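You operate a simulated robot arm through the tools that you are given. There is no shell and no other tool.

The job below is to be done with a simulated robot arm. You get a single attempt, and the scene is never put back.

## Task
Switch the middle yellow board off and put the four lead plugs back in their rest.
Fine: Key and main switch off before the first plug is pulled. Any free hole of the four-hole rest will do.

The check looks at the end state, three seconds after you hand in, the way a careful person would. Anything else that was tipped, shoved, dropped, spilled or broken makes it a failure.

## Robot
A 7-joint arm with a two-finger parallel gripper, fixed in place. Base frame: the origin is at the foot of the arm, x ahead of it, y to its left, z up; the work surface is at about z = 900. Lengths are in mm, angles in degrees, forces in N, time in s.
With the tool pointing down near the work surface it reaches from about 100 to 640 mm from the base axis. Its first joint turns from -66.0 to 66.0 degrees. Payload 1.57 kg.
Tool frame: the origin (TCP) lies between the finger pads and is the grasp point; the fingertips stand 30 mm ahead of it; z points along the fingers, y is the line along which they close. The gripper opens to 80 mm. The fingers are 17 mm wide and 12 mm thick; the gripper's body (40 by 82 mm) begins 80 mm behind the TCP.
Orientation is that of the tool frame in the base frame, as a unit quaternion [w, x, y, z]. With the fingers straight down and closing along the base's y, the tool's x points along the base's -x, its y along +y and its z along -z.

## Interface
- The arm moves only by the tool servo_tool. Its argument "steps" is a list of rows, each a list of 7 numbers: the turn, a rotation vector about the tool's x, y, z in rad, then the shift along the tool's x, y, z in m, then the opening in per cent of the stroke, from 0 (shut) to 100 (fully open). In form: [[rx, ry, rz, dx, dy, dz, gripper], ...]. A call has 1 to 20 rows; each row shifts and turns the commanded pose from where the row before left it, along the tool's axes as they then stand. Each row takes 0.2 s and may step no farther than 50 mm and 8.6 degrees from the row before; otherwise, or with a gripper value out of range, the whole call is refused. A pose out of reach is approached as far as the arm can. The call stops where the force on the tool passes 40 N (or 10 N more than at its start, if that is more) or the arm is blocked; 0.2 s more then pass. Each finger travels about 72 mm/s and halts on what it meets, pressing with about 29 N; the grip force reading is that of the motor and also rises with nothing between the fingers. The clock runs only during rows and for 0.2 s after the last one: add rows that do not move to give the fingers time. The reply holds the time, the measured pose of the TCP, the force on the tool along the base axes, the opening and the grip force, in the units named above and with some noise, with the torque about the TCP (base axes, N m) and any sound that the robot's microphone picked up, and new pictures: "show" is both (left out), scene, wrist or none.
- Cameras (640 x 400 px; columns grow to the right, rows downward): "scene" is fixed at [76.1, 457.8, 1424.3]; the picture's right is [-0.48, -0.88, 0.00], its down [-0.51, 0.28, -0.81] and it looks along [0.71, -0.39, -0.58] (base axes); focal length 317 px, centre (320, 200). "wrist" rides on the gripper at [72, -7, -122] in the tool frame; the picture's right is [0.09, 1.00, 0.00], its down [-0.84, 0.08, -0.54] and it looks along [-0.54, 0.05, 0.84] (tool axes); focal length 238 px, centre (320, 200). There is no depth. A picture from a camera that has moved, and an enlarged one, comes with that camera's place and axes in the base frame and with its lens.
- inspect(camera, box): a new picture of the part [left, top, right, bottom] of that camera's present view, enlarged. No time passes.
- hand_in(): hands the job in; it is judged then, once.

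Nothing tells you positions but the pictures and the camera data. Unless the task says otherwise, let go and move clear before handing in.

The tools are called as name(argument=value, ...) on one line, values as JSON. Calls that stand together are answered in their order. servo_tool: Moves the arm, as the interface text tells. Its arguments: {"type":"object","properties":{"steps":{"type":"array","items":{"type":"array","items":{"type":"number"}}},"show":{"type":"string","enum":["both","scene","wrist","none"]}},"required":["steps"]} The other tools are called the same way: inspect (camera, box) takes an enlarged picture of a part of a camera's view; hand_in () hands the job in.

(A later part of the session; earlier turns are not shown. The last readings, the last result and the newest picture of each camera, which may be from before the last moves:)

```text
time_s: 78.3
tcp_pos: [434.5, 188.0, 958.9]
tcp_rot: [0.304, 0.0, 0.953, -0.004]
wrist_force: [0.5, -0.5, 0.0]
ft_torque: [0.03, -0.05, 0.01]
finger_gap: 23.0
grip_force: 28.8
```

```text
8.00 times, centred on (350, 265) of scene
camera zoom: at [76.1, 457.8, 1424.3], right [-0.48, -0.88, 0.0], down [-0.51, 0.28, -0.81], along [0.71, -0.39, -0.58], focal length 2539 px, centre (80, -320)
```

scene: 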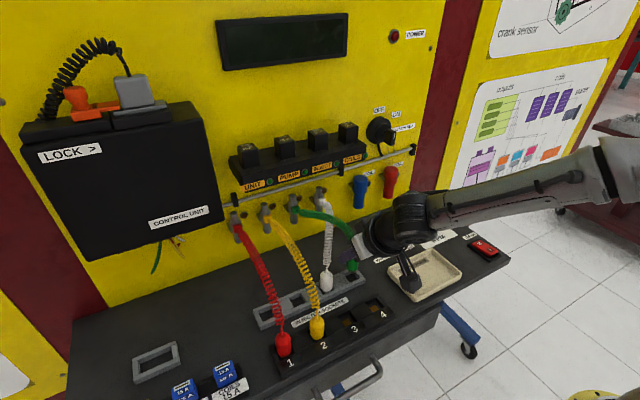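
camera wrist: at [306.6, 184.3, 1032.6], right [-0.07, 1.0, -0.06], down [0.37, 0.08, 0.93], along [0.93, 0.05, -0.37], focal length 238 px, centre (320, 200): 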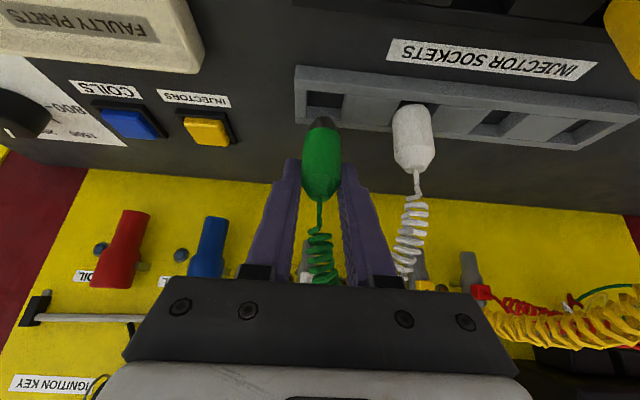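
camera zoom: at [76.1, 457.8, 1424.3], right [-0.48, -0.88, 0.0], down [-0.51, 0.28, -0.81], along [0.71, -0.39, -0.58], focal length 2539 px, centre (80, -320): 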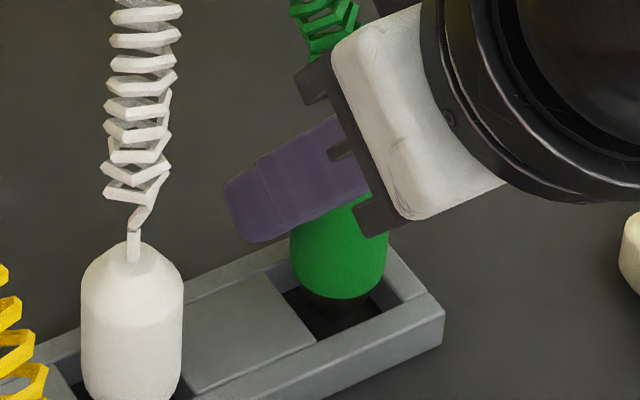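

The tip is in. I'll continue down in small steps.

servo_tool(steps=[[0, 0, 0, 0.00116, 0, 0.00163, 10], [0, 0, 0, 0.00116, 0, 0.00163, 10], [0, 0, 0, 0.00116, 0, 0.00163, 10], [0, 0, 0, 0, 0, 0, 10]], show="none")

servo_tool(steps=[[0, 0, 0, 0.00116, 0, 0.00163, 10], [0, 0, 0, 0.00058, 0, 0.00082, 10], [0, 0, 0, 0, 0, 0, 10]], show="none")

inspect(camera="wrist", box=[260, 80, 380, 180])

inspect(camera="scene", box=[310, 240, 390, 290])

```text
time_s: 79.3
tcp_pos: [432.0, 188.4, 953.5]
tcp_rot: [0.304, 0.0, 0.953, -0.004]
wrist_force: [-0.2, 0.7, -1.0]
ft_torque: [-0.03, -0.04, 0.02]
finger_gap: 22.9
grip_force: 29.2
```

```text
time_s: 80.1
tcp_pos: [433.3, 188.4, 951.8]
tcp_rot: [0.307, 0.0, 0.952, -0.003]
wrist_force: [-1.2, 0.4, 9.9]
ft_torque: [-0.02, 0.07, 0.01]
finger_gap: 22.8
grip_force: 29.2
```

```text
4.00 times, centred on (320, 130) of wrist
camera zoom: at [304.8, 183.0, 1007.3], right [-0.07, 1.0, -0.06], down [0.36, 0.08, 0.93], along [0.93, 0.05, -0.37], focal length 953 px, centre (320, 480)
```

zoom: 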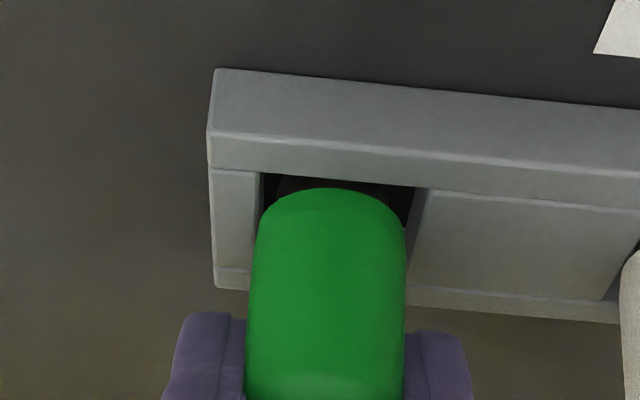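

```text
8.00 times, centred on (350, 265) of scene
camera zoom: at [75.9, 457.7, 1424.4], right [-0.48, -0.88, 0.0], down [-0.51, 0.28, -0.81], along [0.71, -0.39, -0.58], focal length 2539 px, centre (80, -320)
```

zoom: 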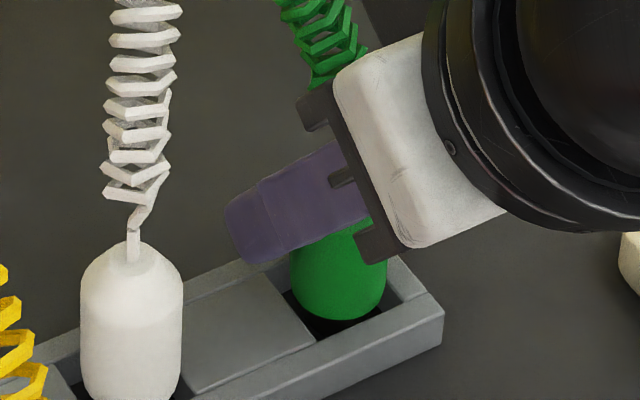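

Contact is purely vertical, 10 N at seat height. One small extra press to confirm.

servo_tool(steps=[[0, 0, 0, 0.00087, 0, 0.00122, 10], [0, 0, 0, 0, 0, 0, 10]], show="none")

```text
time_s: 80.7
tcp_pos: [435.2, 188.8, 951.2]
tcp_rot: [0.307, 0.0, 0.952, -0.002]
wrist_force: [-1.9, -3.7, 20.7]
ft_torque: [-0.14, 0.08, -0.02]
finger_gap: 22.8
grip_force: 29.0
```

Solid, so it's seated. I'll unload, release and back off.

servo_tool(steps=[[0, 0, 0, -0.0012, 0, -0.0017, 10], [0, 0, 0, 0, 0, 0, 40], [0, 0, 0, 0, 0, 0, 55], [0, 0, 0, 0, 0, -0.01, 55], [0, 0, 0, 0, 0, -0.04, 55], [0, 0, 0, 0, 0, -0.04, 55], [0, 0, 0, 0, 0, -0.03, 55], [0, 0, 0, 0, 0, 0, 55]])

inspect(camera="scene", box=[290, 230, 400, 300])

inspect(camera="wrist", box=[270, 40, 470, 165])

```text
time_s: 82.5
tcp_pos: [362.3, 188.8, 1049.1]
tcp_rot: [0.304, 0.0, 0.953, -0.004]
wrist_force: [-0.2, -0.9, -0.1]
ft_torque: [-0.04, 0.01, 0.04]
finger_gap: 44.1
grip_force: 0.1
camera wrist: at [233.6, 184.8, 1105.8], right [-0.07, 1.0, -0.06], down [0.37, 0.08, 0.93], along [0.93, 0.04, -0.37], focal length 238 px, centre (320, 200)
```

scene: 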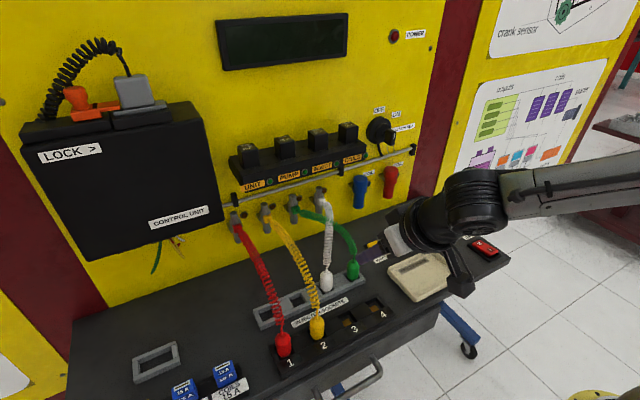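
wrist: 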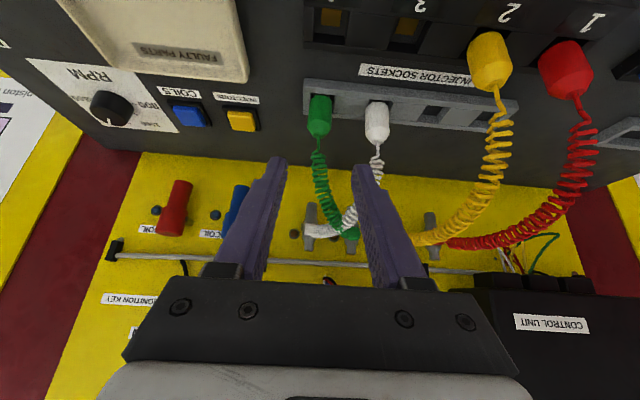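

```text
5.71 times, centred on (345, 265) of scene
camera zoom: at [76.1, 457.8, 1424.3], right [-0.48, -0.88, 0.0], down [-0.51, 0.28, -0.81], along [0.71, -0.39, -0.58], focal length 1813 px, centre (177, -171)
```

zoom: 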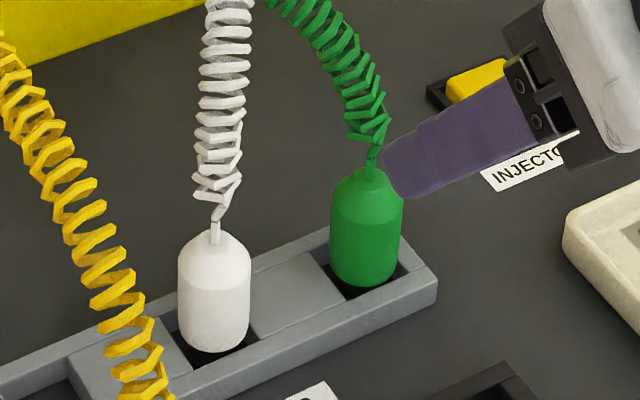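

```text
3.20 times, centred on (370, 102) of wrist
camera zoom: at [233.6, 184.8, 1105.8], right [-0.07, 1.0, -0.06], down [0.37, 0.08, 0.93], along [0.93, 0.04, -0.37], focal length 763 px, centre (160, 512)
```

zoom: 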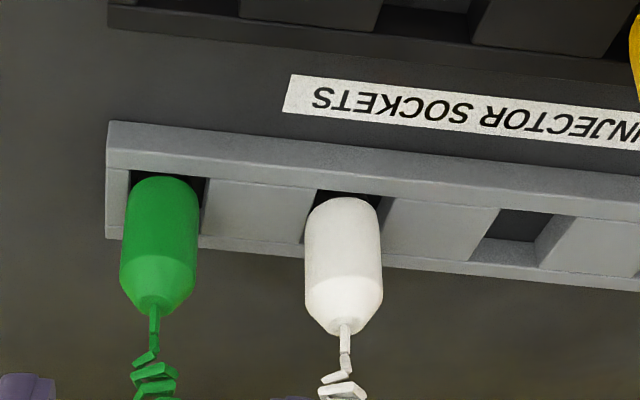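

Green and white both stand upright. Next is yellow: retreat, then sidestep to y≈312.

servo_tool(steps=[[0, 0, 0, 0.0312, 0, -0.0087, 55], [0, 0, 0, 0.0312, 0, -0.0087, 55], [0, 0, 0, 0, 0.041, 0, 55], [0, 0, 0, 0, 0.041, 0, 55], [0, 0, 0, 0, 0.041, 0, 55], [0, 0, 0, 0, 0, 0, 55], [0, 0, 0, 0, 0, 0, 55]])

inspect(camera="wrist", box=[220, 60, 420, 185])

```text
time_s: 84.1
tcp_pos: [303.9, 310.7, 1024.3]
tcp_rot: [0.304, -0.001, 0.953, -0.003]
wrist_force: [0.1, -0.1, 0.7]
ft_torque: [0.02, -0.02, -0.01]
finger_gap: 44.3
grip_force: 0.1
camera wrist: at [175.7, 304.6, 1080.4], right [-0.07, 1.0, -0.06], down [0.37, 0.08, 0.93], along [0.93, 0.04, -0.37], focal length 238 px, centre (320, 200)
```

scene: 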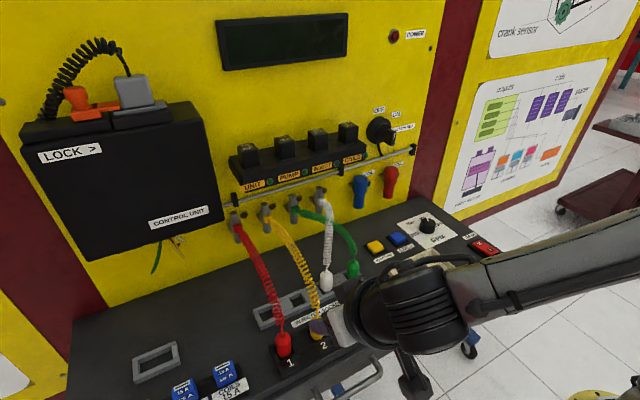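
wrist: 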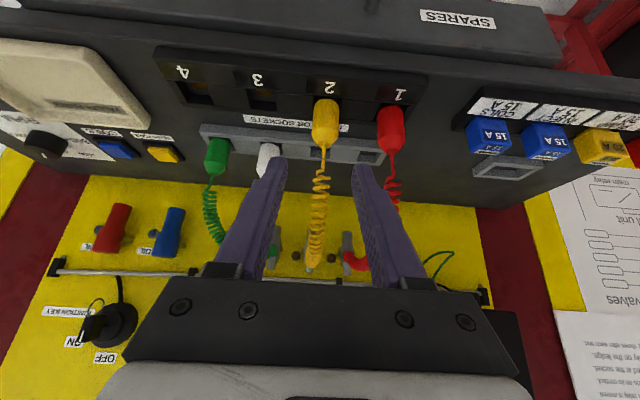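

```text
3.20 times, centred on (320, 122) of wrist
camera zoom: at [175.7, 304.6, 1080.4], right [-0.07, 1.0, -0.06], down [0.37, 0.08, 0.93], along [0.93, 0.04, -0.37], focal length 763 px, centre (320, 448)
```

zoom: 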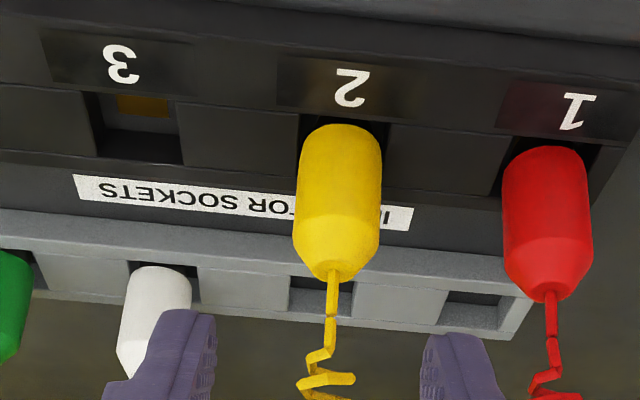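

Yellow sits about 3 mm to +y. I'll correct and advance.

servo_tool(steps=[[0, 0, 0, 0, 0.003, 0.03, 55], [0, 0, 0, 0, 0, 0.03, 55], [0, 0, 0, 0, 0, 0.02, 55], [0, 0, 0, 0, 0, 0.009, 55], [0, 0, 0, 0, 0, 0, 55], [0, 0, 0, 0, 0, 0, 55]], show="wrist")

inspect(camera="wrist", box=[220, 90, 420, 215])

```text
time_s: 85.5
tcp_pos: [354.5, 313.1, 954.2]
tcp_rot: [0.304, 0.0, 0.953, -0.004]
wrist_force: [-1.2, -0.5, 0.2]
ft_torque: [-0.02, 0.02, 0.02]
finger_gap: 44.1
grip_force: 0.0
camera wrist: at [226.7, 307.4, 1010.1], right [-0.07, 1.0, -0.06], down [0.37, 0.08, 0.93], along [0.93, 0.05, -0.37], focal length 238 px, centre (320, 200)
```

wrist: 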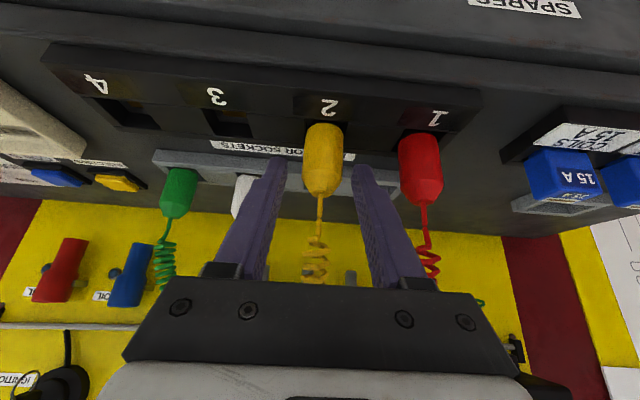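

```text
3.20 times, centred on (320, 152) of wrist
camera zoom: at [226.7, 307.4, 1010.1], right [-0.07, 1.0, -0.06], down [0.37, 0.08, 0.93], along [0.93, 0.05, -0.37], focal length 763 px, centre (320, 352)
```

zoom: 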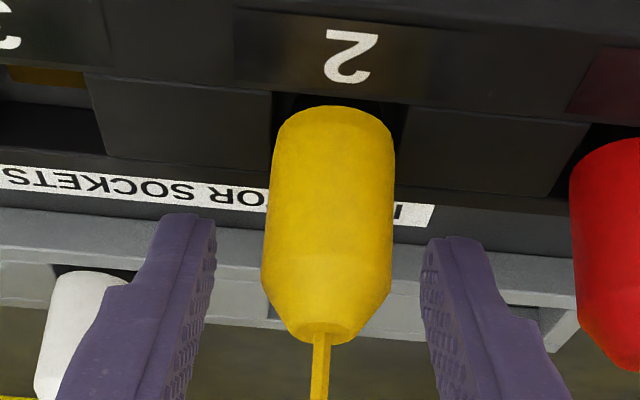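

A further +1.4 mm centres it. Then close and lift.

servo_tool(steps=[[0, 0, 0, 0.0017, 0.0014, 0.0024, 55], [0, 0, 0, 0, 0, 0, 25], [0, 0, 0, 0, 0, 0, 10], [0, 0, 0, 0, 0, 0, 10], [0, 0, 0, 0, 0, 0, 10]], show="none")

servo_tool(steps=[[0, 0, 0, -0.00232, 0, -0.00326, 10], [0, 0, 0, -0.00232, 0, -0.00326, 10], [0, 0, 0, -0.00463, 0, -0.00652, 10], [0, 0, 0, -0.00463, 0, -0.00652, 10], [0, 0, 0, -0.00579, 0, -0.00815, 10], [0, 0, 0, -0.00579, 0, -0.00815, 10], [0, 0, 0, 0, 0, 0, 10]])

```text
time_s: 86.7
tcp_pos: [354.7, 315.2, 950.3]
tcp_rot: [0.305, 0.0, 0.952, -0.004]
wrist_force: [0.5, 0.1, 0.4]
ft_torque: [-0.02, -0.04, -0.01]
finger_gap: 22.9
grip_force: 29.4
```

```text
time_s: 88.3
tcp_pos: [356.5, 314.1, 996.7]
tcp_rot: [0.304, 0.0, 0.953, -0.005]
wrist_force: [0.0, 0.9, 0.1]
ft_torque: [0.0, -0.02, 0.02]
finger_gap: 22.9
grip_force: 28.9
camera wrist: at [227.8, 309.7, 1051.0], right [-0.07, 1.0, -0.06], down [0.37, 0.08, 0.93], along [0.93, 0.04, -0.37], focal length 238 px, centre (320, 200)
```

scene: 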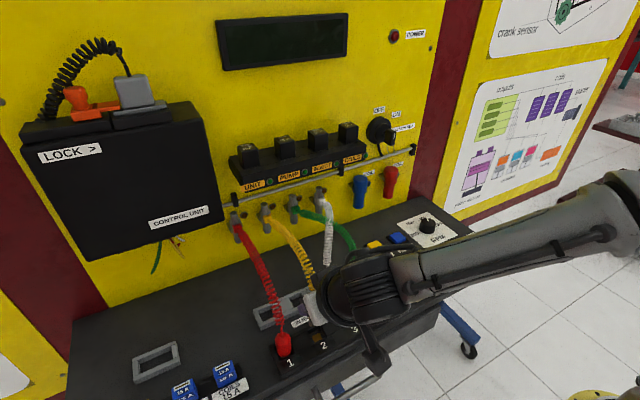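
wrist: 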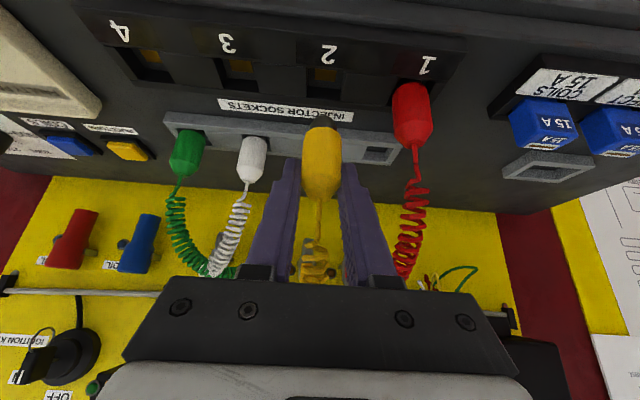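

Yellow is out. I'll carry it to above hole 2.

servo_tool(steps=[[0, 0, 0, -0.0164, 0, 0.01165, 10], [0, 0, 0, -0.0164, 0, 0.01165, 10], [0, 0, 0, -0.0164, 0, 0.01165, 10], [0, 0, 0, -0.0164, -0.001, 0.01165, 10], [0, 0, 0, 0.0052, 0, 0.0073, 10], [0, 0, 0, 0.0052, 0, 0.0073, 10], [0, 0, 0, 0, 0, 0, 10], [0, 0, 0, 0, 0, 0, 10]])

inspect(camera="wrist", box=[260, 70, 380, 170])

inspect(camera="scene", box=[270, 270, 350, 320])

```text
time_s: 90.1
tcp_pos: [434.8, 314.8, 975.9]
tcp_rot: [0.304, 0.0, 0.953, -0.005]
wrist_force: [0.5, -0.4, -0.4]
ft_torque: [-0.01, 0.0, 0.0]
finger_gap: 23.0
grip_force: 29.1
camera wrist: at [305.6, 310.1, 1032.1], right [-0.07, 1.0, -0.06], down [0.37, 0.08, 0.93], along [0.93, 0.05, -0.37], focal length 238 px, centre (320, 200)
```

scene: 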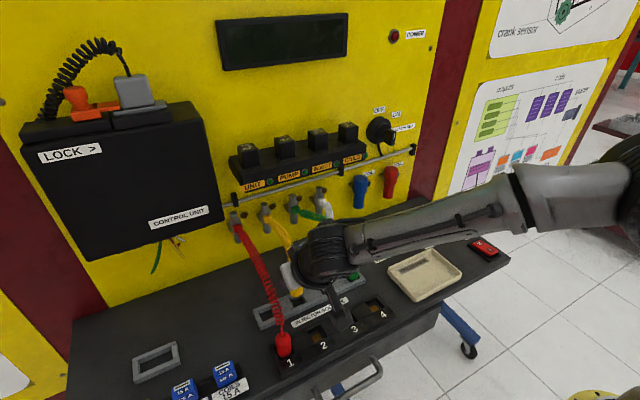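
wrist: 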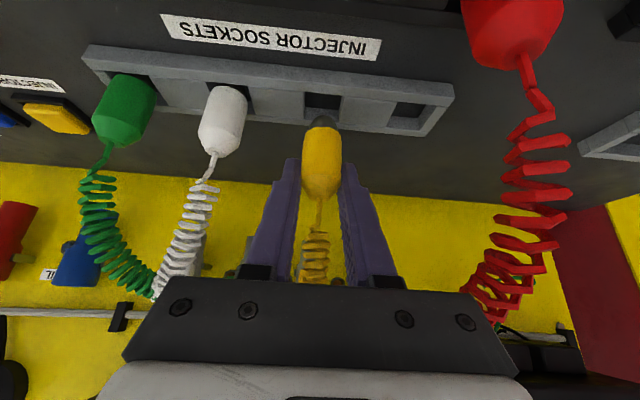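

```text
4.00 times, centred on (320, 120) of wrist
camera zoom: at [305.6, 310.1, 1032.1], right [-0.07, 1.0, -0.06], down [0.37, 0.08, 0.93], along [0.93, 0.05, -0.37], focal length 953 px, centre (320, 520)
```

zoom: 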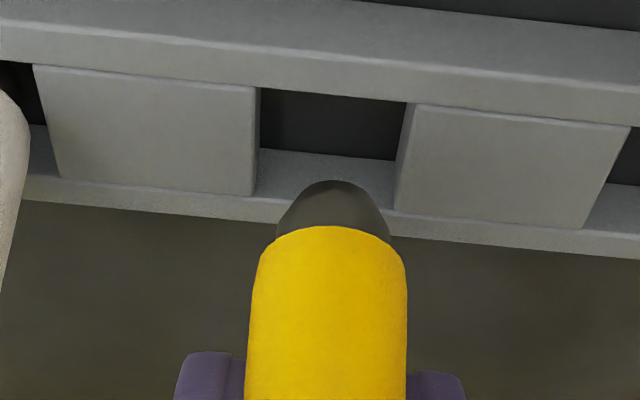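

```text
8.00 times, centred on (310, 295) of scene
camera zoom: at [76.1, 457.8, 1424.3], right [-0.48, -0.88, 0.0], down [-0.51, 0.28, -0.81], along [0.71, -0.39, -0.58], focal length 2539 px, centre (400, -560)
```

zoom: 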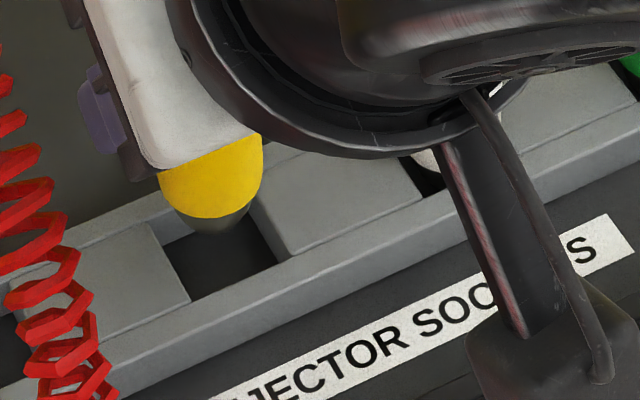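

Compared with the green placement, this needs −2.9 mm in y and +1.3 mm in x. I'll apply those and lower.

servo_tool(steps=[[0, 0, 0, -0.00106, -0.0029, 0.00075, 10], [0, 0, 0, 0.0029, 0, 0.0041, 10], [0, 0, 0, 0.0029, 0, 0.0041, 10], [0, 0, 0, 0.0023, 0, 0.00326, 10], [0, 0, 0, 0.0023, 0, 0.00326, 10], [0, 0, 0, 0, 0, 0, 10]], show="none")

inspect(camera="wrist", box=[260, 80, 380, 180])

inspect(camera="scene", box=[270, 270, 350, 320])

```text
time_s: 91.5
tcp_pos: [435.6, 312.7, 957.9]
tcp_rot: [0.303, 0.0, 0.953, -0.004]
wrist_force: [0.5, 0.1, -0.8]
ft_torque: [0.01, -0.02, 0.02]
finger_gap: 22.8
grip_force: 29.2
```

```text
4.00 times, centred on (320, 130) of wrist
camera zoom: at [307.8, 307.5, 1014.0], right [-0.07, 1.0, -0.06], down [0.37, 0.08, 0.93], along [0.93, 0.05, -0.37], focal length 953 px, centre (320, 480)
```

zoom: 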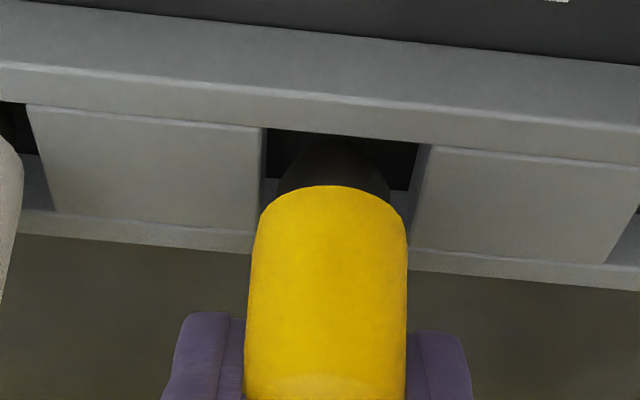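

```text
8.00 times, centred on (310, 295) of scene
camera zoom: at [76.1, 457.8, 1424.3], right [-0.48, -0.88, 0.0], down [-0.51, 0.28, -0.81], along [0.71, -0.39, -0.58], focal length 2539 px, centre (400, -560)
```

zoom: 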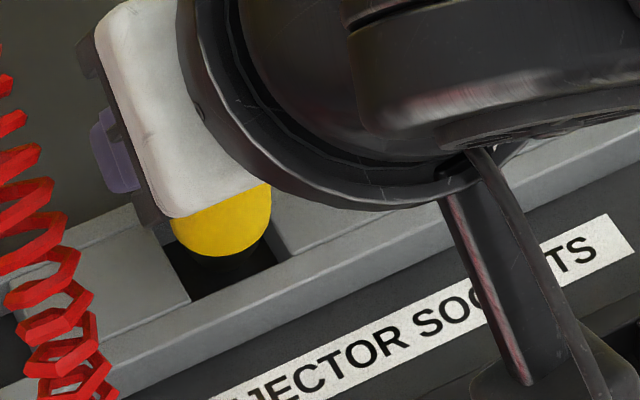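

This matches the green stage nearly pixel for pixel. I'll lower to seat.

servo_tool(steps=[[0, 0, 0, 0.00116, 0, 0.00163, 10], [0, 0, 0, 0.00116, 0, 0.00163, 10], [0, 0, 0, 0.00116, 0, 0.00163, 10], [0, 0, 0, 0, 0, 0, 10]], show="none")

servo_tool(steps=[[0, 0, 0, 0.00116, 0, 0.00163, 10], [0, 0, 0, 0.00058, 0, 0.00082, 10], [0, 0, 0, 0, 0, 0, 10]], show="none")

```text
time_s: 92.5
tcp_pos: [437.3, 311.4, 951.1]
tcp_rot: [0.303, 0.0, 0.953, -0.004]
wrist_force: [0.6, -0.5, -1.1]
ft_torque: [-0.03, -0.01, 0.0]
finger_gap: 22.7
grip_force: 29.0
```

```text
time_s: 93.3
tcp_pos: [437.2, 311.6, 950.8]
tcp_rot: [0.306, -0.001, 0.952, -0.002]
wrist_force: [-1.6, 0.4, 10.1]
ft_torque: [0.05, 0.07, -0.06]
finger_gap: 22.6
grip_force: 28.8
```

Same contact signature as green: 10 N, purely vertical, at seat height. I'll press once lightly, release and retreat.

servo_tool(steps=[[0, 0, 0, 0.00058, 0, 0.00082, 10], [0, 0, 0, 0, 0, 0, 10]], show="none")

servo_tool(steps=[[0, 0, 0, -0.001, 0, -0.0014, 10], [0, 0, 0, 0, 0, 0, 40], [0, 0, 0, 0, 0, 0, 55], [0, 0, 0, 0, 0, -0.01, 55], [0, 0, 0, 0, 0, -0.04, 55], [0, 0, 0, 0, 0, -0.04, 55], [0, 0, 0, 0, 0, -0.03, 55], [0, 0, 0, 0, 0, 0, 55]])

inspect(camera="wrist", box=[220, 40, 420, 165])

inspect(camera="scene", box=[260, 240, 390, 330])

```text
time_s: 93.9
tcp_pos: [438.4, 312.2, 951.3]
tcp_rot: [0.306, 0.0, 0.952, -0.002]
wrist_force: [-3.3, -1.4, 20.0]
ft_torque: [-0.04, 0.18, 0.05]
finger_gap: 22.8
grip_force: 29.6
```

```text
time_s: 95.7
tcp_pos: [368.6, 311.7, 1047.2]
tcp_rot: [0.304, 0.0, 0.953, -0.005]
wrist_force: [-0.2, -0.5, -0.6]
ft_torque: [0.03, -0.02, -0.01]
finger_gap: 44.0
grip_force: 0.1
camera wrist: at [240.7, 306.6, 1103.4], right [-0.07, 1.0, -0.06], down [0.37, 0.08, 0.93], along [0.93, 0.05, -0.37], focal length 238 px, centre (320, 200)
```

scene: 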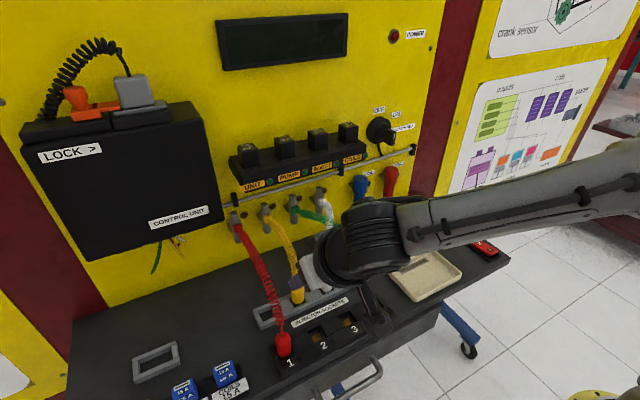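
wrist: 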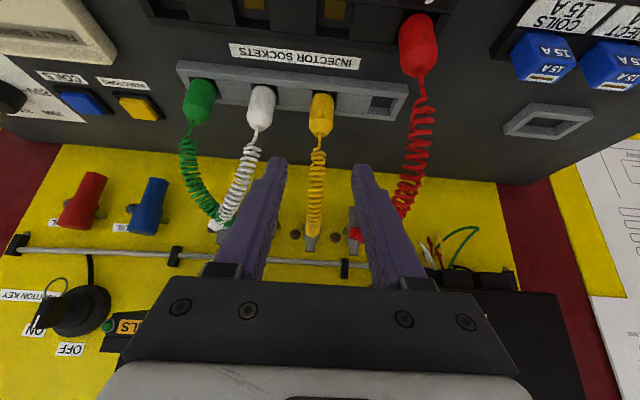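

```text
3.20 times, centred on (320, 102) of wrist
camera zoom: at [240.7, 306.6, 1103.4], right [-0.07, 1.0, -0.06], down [0.37, 0.08, 0.93], along [0.93, 0.05, -0.37], focal length 763 px, centre (320, 512)
```

zoom: 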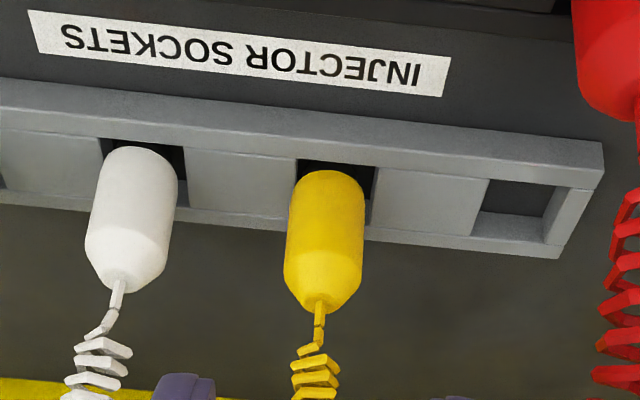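

```text
4.44 times, centred on (325, 285) of scene
camera zoom: at [76.1, 457.8, 1424.3], right [-0.48, -0.88, 0.0], down [-0.51, 0.28, -0.81], along [0.71, -0.39, -0.58], focal length 1410 px, centre (298, -178)
```

zoom: 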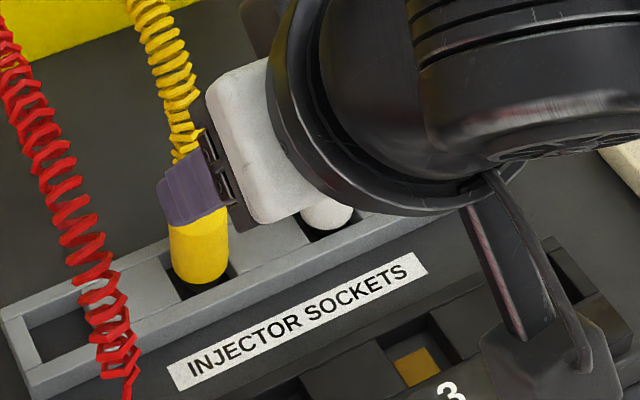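

Yellow is in. The last is red at about (356, 375): retreat and sidestep.

servo_tool(steps=[[0, 0, 0, 0.0313, 0, -0.0094, 55], [0, 0, 0, 0.0313, 0, -0.0094, 55], [0, 0, 0, 0, 0.032, 0, 55], [0, 0, 0, 0, 0.032, 0, 55], [0, 0, 0, 0, 0, 0, 55], [0, 0, 0, 0, 0, 0, 55]])

inspect(camera="wrist", box=[220, 60, 420, 185])

```text
time_s: 97.1
tcp_pos: [314.6, 373.8, 1025.7]
tcp_rot: [0.304, 0.0, 0.953, -0.004]
wrist_force: [-0.2, 0.3, 1.0]
ft_torque: [0.01, 0.0, 0.02]
finger_gap: 44.2
grip_force: 0.1
out of reach, approached as far as the arm can: row 4
camera wrist: at [186.3, 369.3, 1082.4], right [-0.07, 1.0, -0.06], down [0.37, 0.08, 0.93], along [0.93, 0.05, -0.37], focal length 238 px, centre (320, 200)
```

scene: 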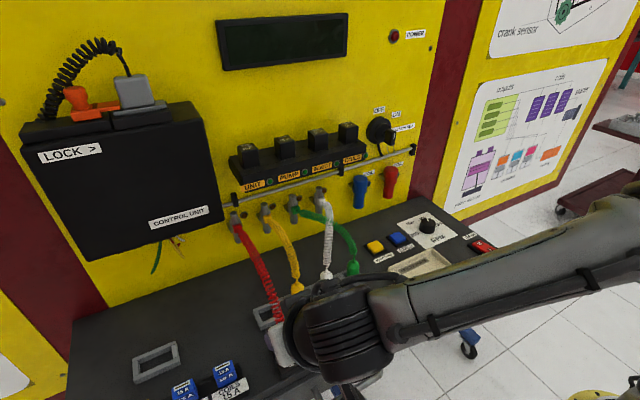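
wrist: 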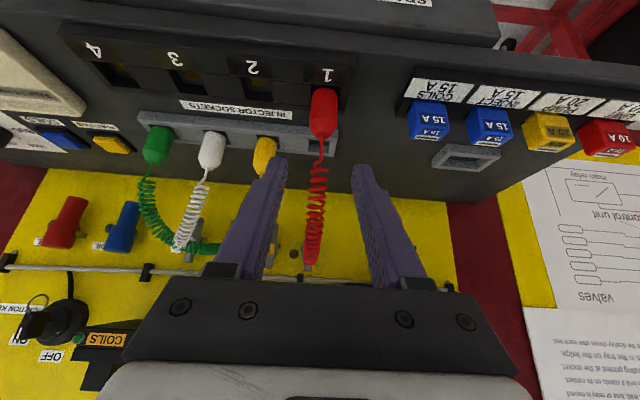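

```text
3.20 times, centred on (320, 122) of wrist
camera zoom: at [186.3, 369.3, 1082.4], right [-0.07, 1.0, -0.06], down [0.37, 0.08, 0.93], along [0.93, 0.05, -0.37], focal length 763 px, centre (320, 448)
```

zoom: 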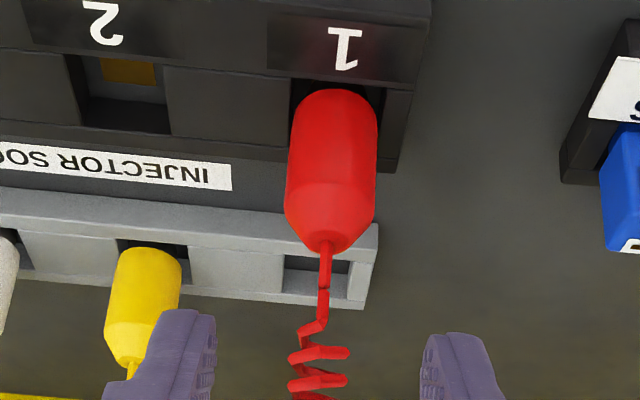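

The arm is near its base-joint limit this far back, so I'll approach red with a more direct diagonal path rather than retreating further.

servo_tool(steps=[[0, 0, 0, 0.0021, 0.0014, 0.0225, 55], [0, 0, 0, 0.0021, 0.0014, 0.0225, 55], [0, 0, 0, 0.0021, 0, 0.0225, 55], [0, 0, 0, 0.0016, 0, 0.014, 55], [0, 0, 0, 0, 0, 0, 55], [0, 0, 0, 0, 0, 0, 55]], show="wrist")

inspect(camera="wrist", box=[220, 90, 420, 215])

```text
time_s: 98.5
tcp_pos: [354.3, 374.9, 955.9]
tcp_rot: [0.304, 0.0, 0.953, -0.003]
wrist_force: [-1.3, 0.1, -0.4]
ft_torque: [0.01, -0.01, -0.01]
finger_gap: 44.1
grip_force: 0.2
camera wrist: at [226.4, 371.2, 1011.5], right [-0.07, 1.0, -0.06], down [0.37, 0.08, 0.93], along [0.93, 0.04, -0.37], focal length 238 px, centre (320, 200)
```

wrist: 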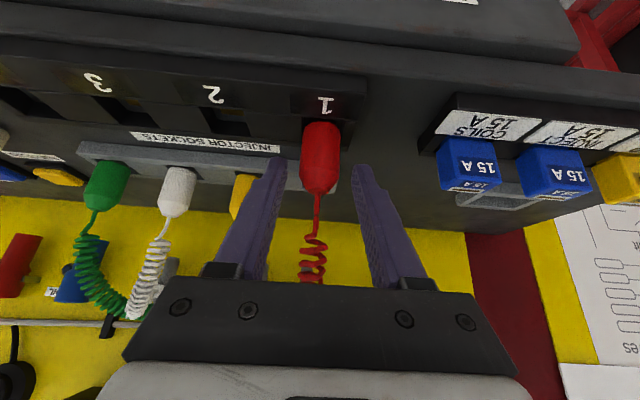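

```text
3.20 times, centred on (320, 152) of wrist
camera zoom: at [226.4, 371.2, 1011.5], right [-0.07, 1.0, -0.06], down [0.37, 0.08, 0.93], along [0.93, 0.04, -0.37], focal length 763 px, centre (320, 352)
```

zoom: 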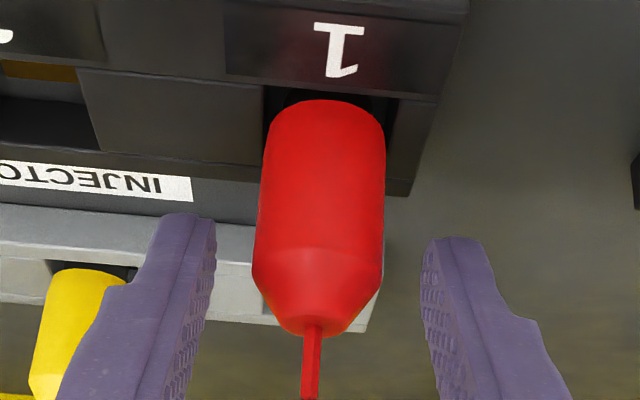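

Red is centred. Lower slightly, close, lift.

servo_tool(steps=[[0, 0, 0, 0.002, 0, 0.0029, 55], [0, 0, 0, 0, 0, 0, 25], [0, 0, 0, 0, 0, 0, 10], [0, 0, 0, 0, 0, 0, 10], [0, 0, 0, 0, 0, 0, 10]], show="none")

servo_tool(steps=[[0, 0, 0, -0.00232, 0, -0.00326, 10], [0, 0, 0, -0.00232, 0, -0.00326, 10], [0, 0, 0, -0.00463, 0, -0.00652, 10], [0, 0, 0, -0.00463, 0, -0.00652, 10], [0, 0, 0, -0.00579, 0, -0.00815, 10], [0, 0, 0, -0.00579, 0, -0.00815, 10], [0, 0, 0, 0, 0, 0, 10]])

```text
time_s: 99.7
tcp_pos: [354.0, 374.1, 951.9]
tcp_rot: [0.305, 0.0, 0.952, -0.003]
wrist_force: [-0.1, -0.3, 0.8]
ft_torque: [0.01, 0.0, -0.02]
finger_gap: 22.5
grip_force: 28.5
```

```text
time_s: 101.3
tcp_pos: [354.3, 375.0, 996.1]
tcp_rot: [0.303, 0.0, 0.953, -0.004]
wrist_force: [0.7, -0.3, -0.4]
ft_torque: [0.02, 0.0, -0.02]
finger_gap: 22.6
grip_force: 28.9
camera wrist: at [226.3, 370.2, 1051.5], right [-0.07, 1.0, -0.06], down [0.37, 0.08, 0.93], along [0.93, 0.05, -0.37], focal length 238 px, centre (320, 200)
```

scene: 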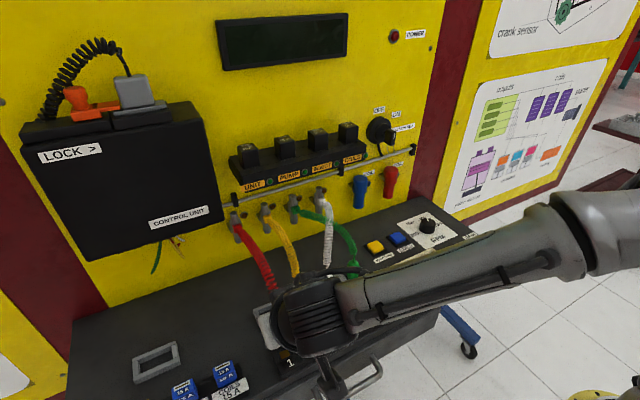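
wrist: 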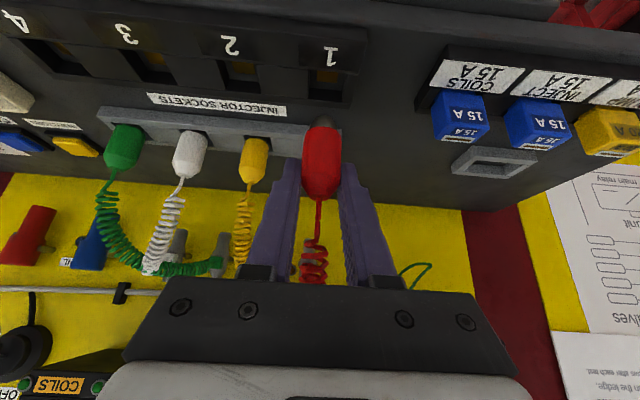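

Red is out. I'll carry it to above hole 1.

servo_tool(steps=[[0, 0, 0, -0.0167, 0, 0.01187, 10], [0, 0, 0, -0.0167, 0, 0.01187, 10], [0, 0, 0, -0.0167, 0, 0.01187, 10], [0, 0, 0, -0.0167, -0.0005, 0.01187, 10], [0, 0, 0, 0.0052, 0, 0.0073, 10], [0, 0, 0, 0.0052, 0, 0.0073, 10], [0, 0, 0, 0, 0, 0, 10], [0, 0, 0, 0, 0, 0, 10]])

inspect(camera="wrist", box=[260, 70, 380, 170])

inspect(camera="scene", box=[240, 280, 320, 330])

```text
time_s: 103.1
tcp_pos: [435.1, 374.3, 976.8]
tcp_rot: [0.304, 0.0, 0.953, -0.004]
wrist_force: [-0.1, -0.8, -0.5]
ft_torque: [0.02, 0.02, 0.03]
finger_gap: 22.5
grip_force: 28.5
camera wrist: at [307.1, 369.8, 1033.2], right [-0.07, 1.0, -0.06], down [0.37, 0.08, 0.93], along [0.93, 0.05, -0.37], focal length 238 px, centre (320, 200)
```

scene: 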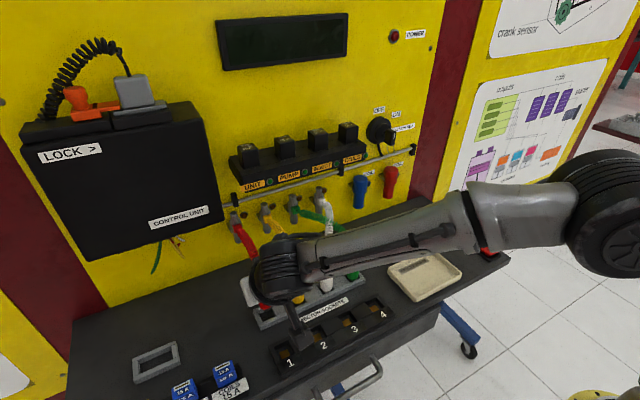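
wrist: 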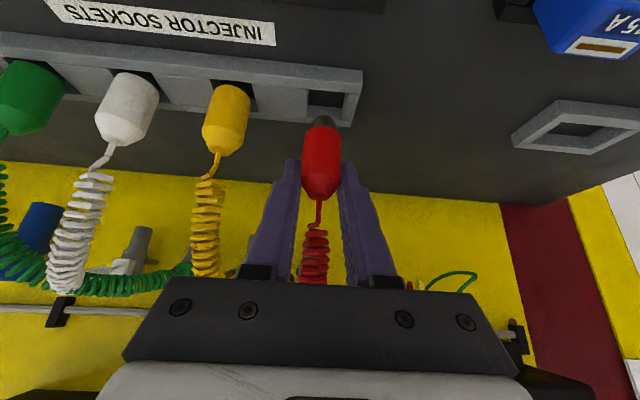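

```text
4.00 times, centred on (320, 120) of wrist
camera zoom: at [307.1, 369.8, 1033.2], right [-0.07, 1.0, -0.06], down [0.37, 0.08, 0.93], along [0.93, 0.05, -0.37], focal length 953 px, centre (320, 520)
```

zoom: 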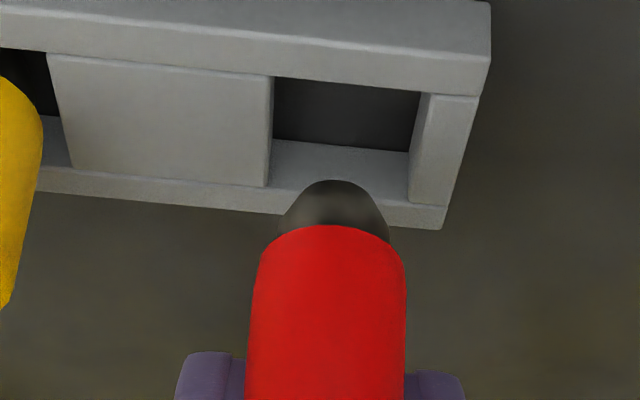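

```text
8.00 times, centred on (280, 305) of scene
camera zoom: at [76.1, 457.8, 1424.3], right [-0.48, -0.88, 0.0], down [-0.51, 0.28, -0.81], along [0.71, -0.39, -0.58], focal length 2539 px, centre (640, -640)
```

zoom: 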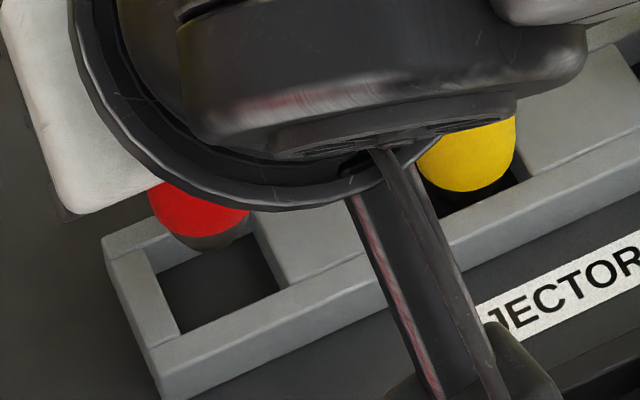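

The geometry matches green's stage, so I'll apply the same −0.9 mm y correction and lower.

servo_tool(steps=[[0, 0, 0, 0.0029, -0.0009, 0.0041, 10], [0, 0, 0, 0.0029, 0, 0.0041, 10], [0, 0, 0, 0.0023, 0, 0.00326, 10], [0, 0, 0, 0.0023, 0, 0.00326, 10], [0, 0, 0, 0, 0, 0, 10]], show="none")

inspect(camera="wrist", box=[260, 80, 380, 180])

inspect(camera="scene", box=[240, 280, 320, 330])

```text
time_s: 104.3
tcp_pos: [436.6, 373.0, 959.3]
tcp_rot: [0.303, 0.0, 0.953, -0.004]
wrist_force: [0.6, -0.1, -0.1]
ft_torque: [0.02, 0.04, -0.01]
finger_gap: 22.7
grip_force: 29.0
```

```text
4.00 times, centred on (320, 130) of wrist
camera zoom: at [307.8, 367.6, 1014.4], right [-0.07, 1.0, -0.06], down [0.37, 0.08, 0.93], along [0.93, 0.05, -0.37], focal length 953 px, centre (320, 480)
```

zoom: 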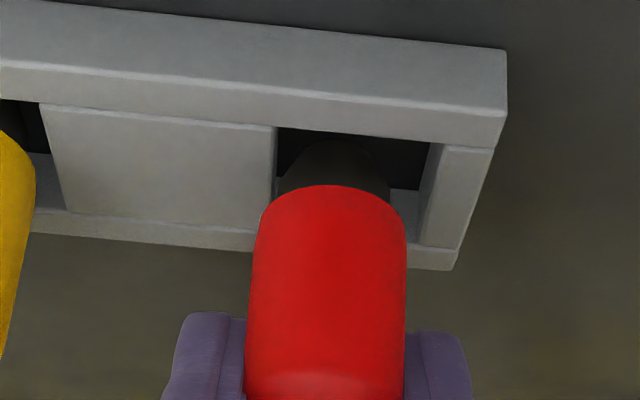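

```text
8.00 times, centred on (280, 305) of scene
camera zoom: at [76.1, 457.8, 1424.3], right [-0.48, -0.88, 0.0], down [-0.51, 0.28, -0.81], along [0.71, -0.39, -0.58], focal length 2539 px, centre (640, -640)
```

zoom: 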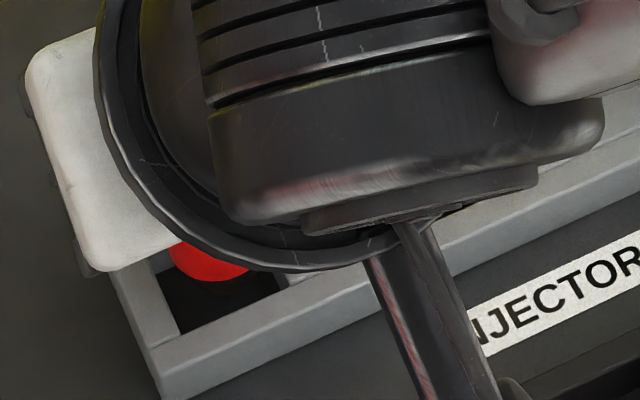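

This time the hole sits about 1.8 mm to +y relative to the earlier placements. I'll shift and lower.

servo_tool(steps=[[0, 0, 0, 0, 0.0017, 0, 10], [0, 0, 0, 0.00116, 0, 0.00163, 10], [0, 0, 0, 0.00116, 0, 0.00163, 10], [0, 0, 0, 0, 0, 0, 10]], show="none")

inspect(camera="wrist", box=[260, 80, 380, 180])

```text
time_s: 105.3
tcp_pos: [436.3, 374.1, 954.1]
tcp_rot: [0.304, 0.0, 0.953, -0.005]
wrist_force: [0.1, 0.2, -0.1]
ft_torque: [-0.01, 0.02, 0.02]
finger_gap: 22.8
grip_force: 29.0
```

```text
4.00 times, centred on (320, 130) of wrist
camera zoom: at [307.5, 369.1, 1011.1], right [-0.07, 1.0, -0.06], down [0.37, 0.08, 0.93], along [0.93, 0.04, -0.37], focal length 953 px, centre (320, 480)
```

zoom: 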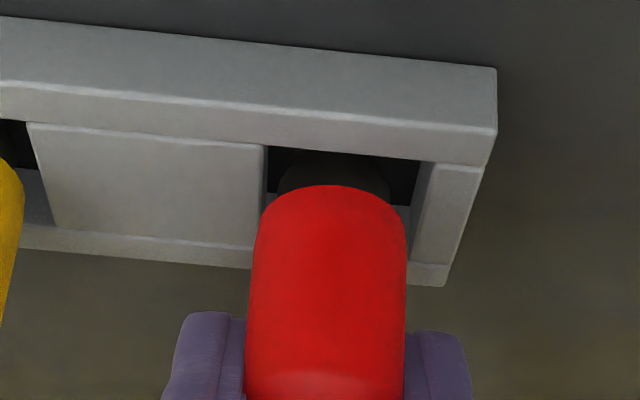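

Now it matches the others: the body sits centred in the hole. I'll lower to seat.

servo_tool(steps=[[0, 0, 0, 0.00116, 0, 0.00163, 10], [0, 0, 0, 0.00087, 0, 0.00122, 10], [0, 0, 0, 0, 0, 0, 10]], show="none")

servo_tool(steps=[[0, 0, 0, 0.00087, 0, 0.00122, 10], [0, 0, 0, 0, 0, 0, 10]], show="none")

```text
time_s: 106.1
tcp_pos: [435.5, 372.7, 951.5]
tcp_rot: [0.305, -0.001, 0.952, -0.004]
wrist_force: [0.3, -0.4, 1.4]
ft_torque: [0.02, -0.03, 0.0]
finger_gap: 22.8
grip_force: 28.9
```

```text
time_s: 106.7
tcp_pos: [437.0, 373.3, 951.1]
tcp_rot: [0.306, 0.001, 0.952, -0.004]
wrist_force: [-1.3, -0.8, 7.5]
ft_torque: [-0.02, 0.03, 0.02]
finger_gap: 23.1
grip_force: 29.3
```

servo_tool(steps=[[0, 0, 0, 0.00087, 0, 0.00122, 10], [0, 0, 0, 0, 0, 0, 10]], show="none")

servo_tool(steps=[[0, 0, 0, -0.001, 0, -0.0014, 10], [0, 0, 0, 0, 0, 0, 40], [0, 0, 0, 0, 0, 0, 55], [0, 0, 0, 0, 0, -0.01, 55], [0, 0, 0, 0, 0, -0.04, 55], [0, 0, 0, 0, 0, -0.04, 55], [0, 0, 0, 0, 0, -0.02, 55], [0, 0, 0, 0, 0, 0, 55]])

inspect(camera="wrist", box=[140, 30, 400, 190])

```text
time_s: 107.3
tcp_pos: [436.4, 375.0, 952.0]
tcp_rot: [0.307, 0.0, 0.952, -0.002]
wrist_force: [0.9, -4.2, 16.4]
ft_torque: [-0.16, -0.13, 0.01]
finger_gap: 22.8
grip_force: 29.0
```

```text
time_s: 109.1
tcp_pos: [373.4, 375.5, 1038.3]
tcp_rot: [0.305, 0.0, 0.952, -0.004]
wrist_force: [0.2, -0.2, 0.2]
ft_torque: [-0.01, -0.02, -0.05]
finger_gap: 44.0
grip_force: 0.1
camera wrist: at [244.4, 370.9, 1094.5], right [-0.07, 1.0, -0.06], down [0.37, 0.08, 0.93], along [0.93, 0.04, -0.37], focal length 238 px, centre (320, 200)
```

scene: 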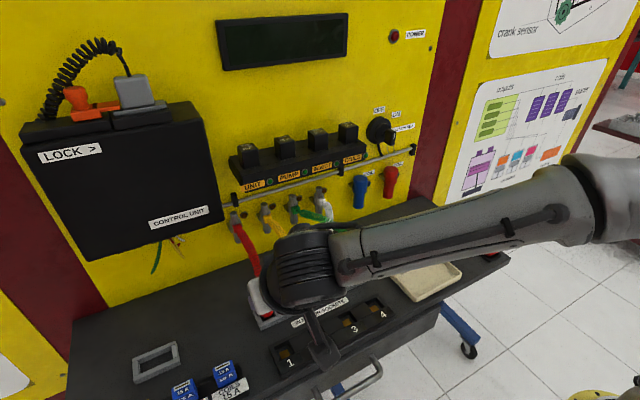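
wrist: 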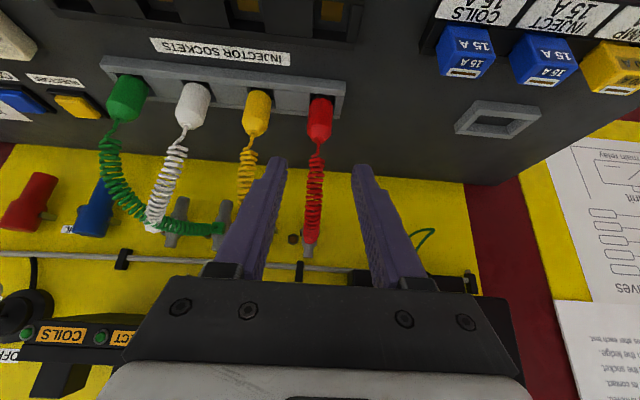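

```text
2.46 times, centred on (270, 110) of wrist
camera zoom: at [244.4, 370.9, 1094.5], right [-0.07, 1.0, -0.06], down [0.37, 0.08, 0.93], along [0.93, 0.04, -0.37], focal length 587 px, centre (443, 422)
```

zoom: 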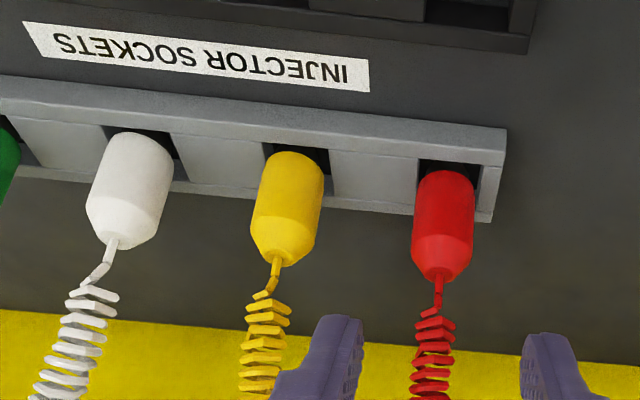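

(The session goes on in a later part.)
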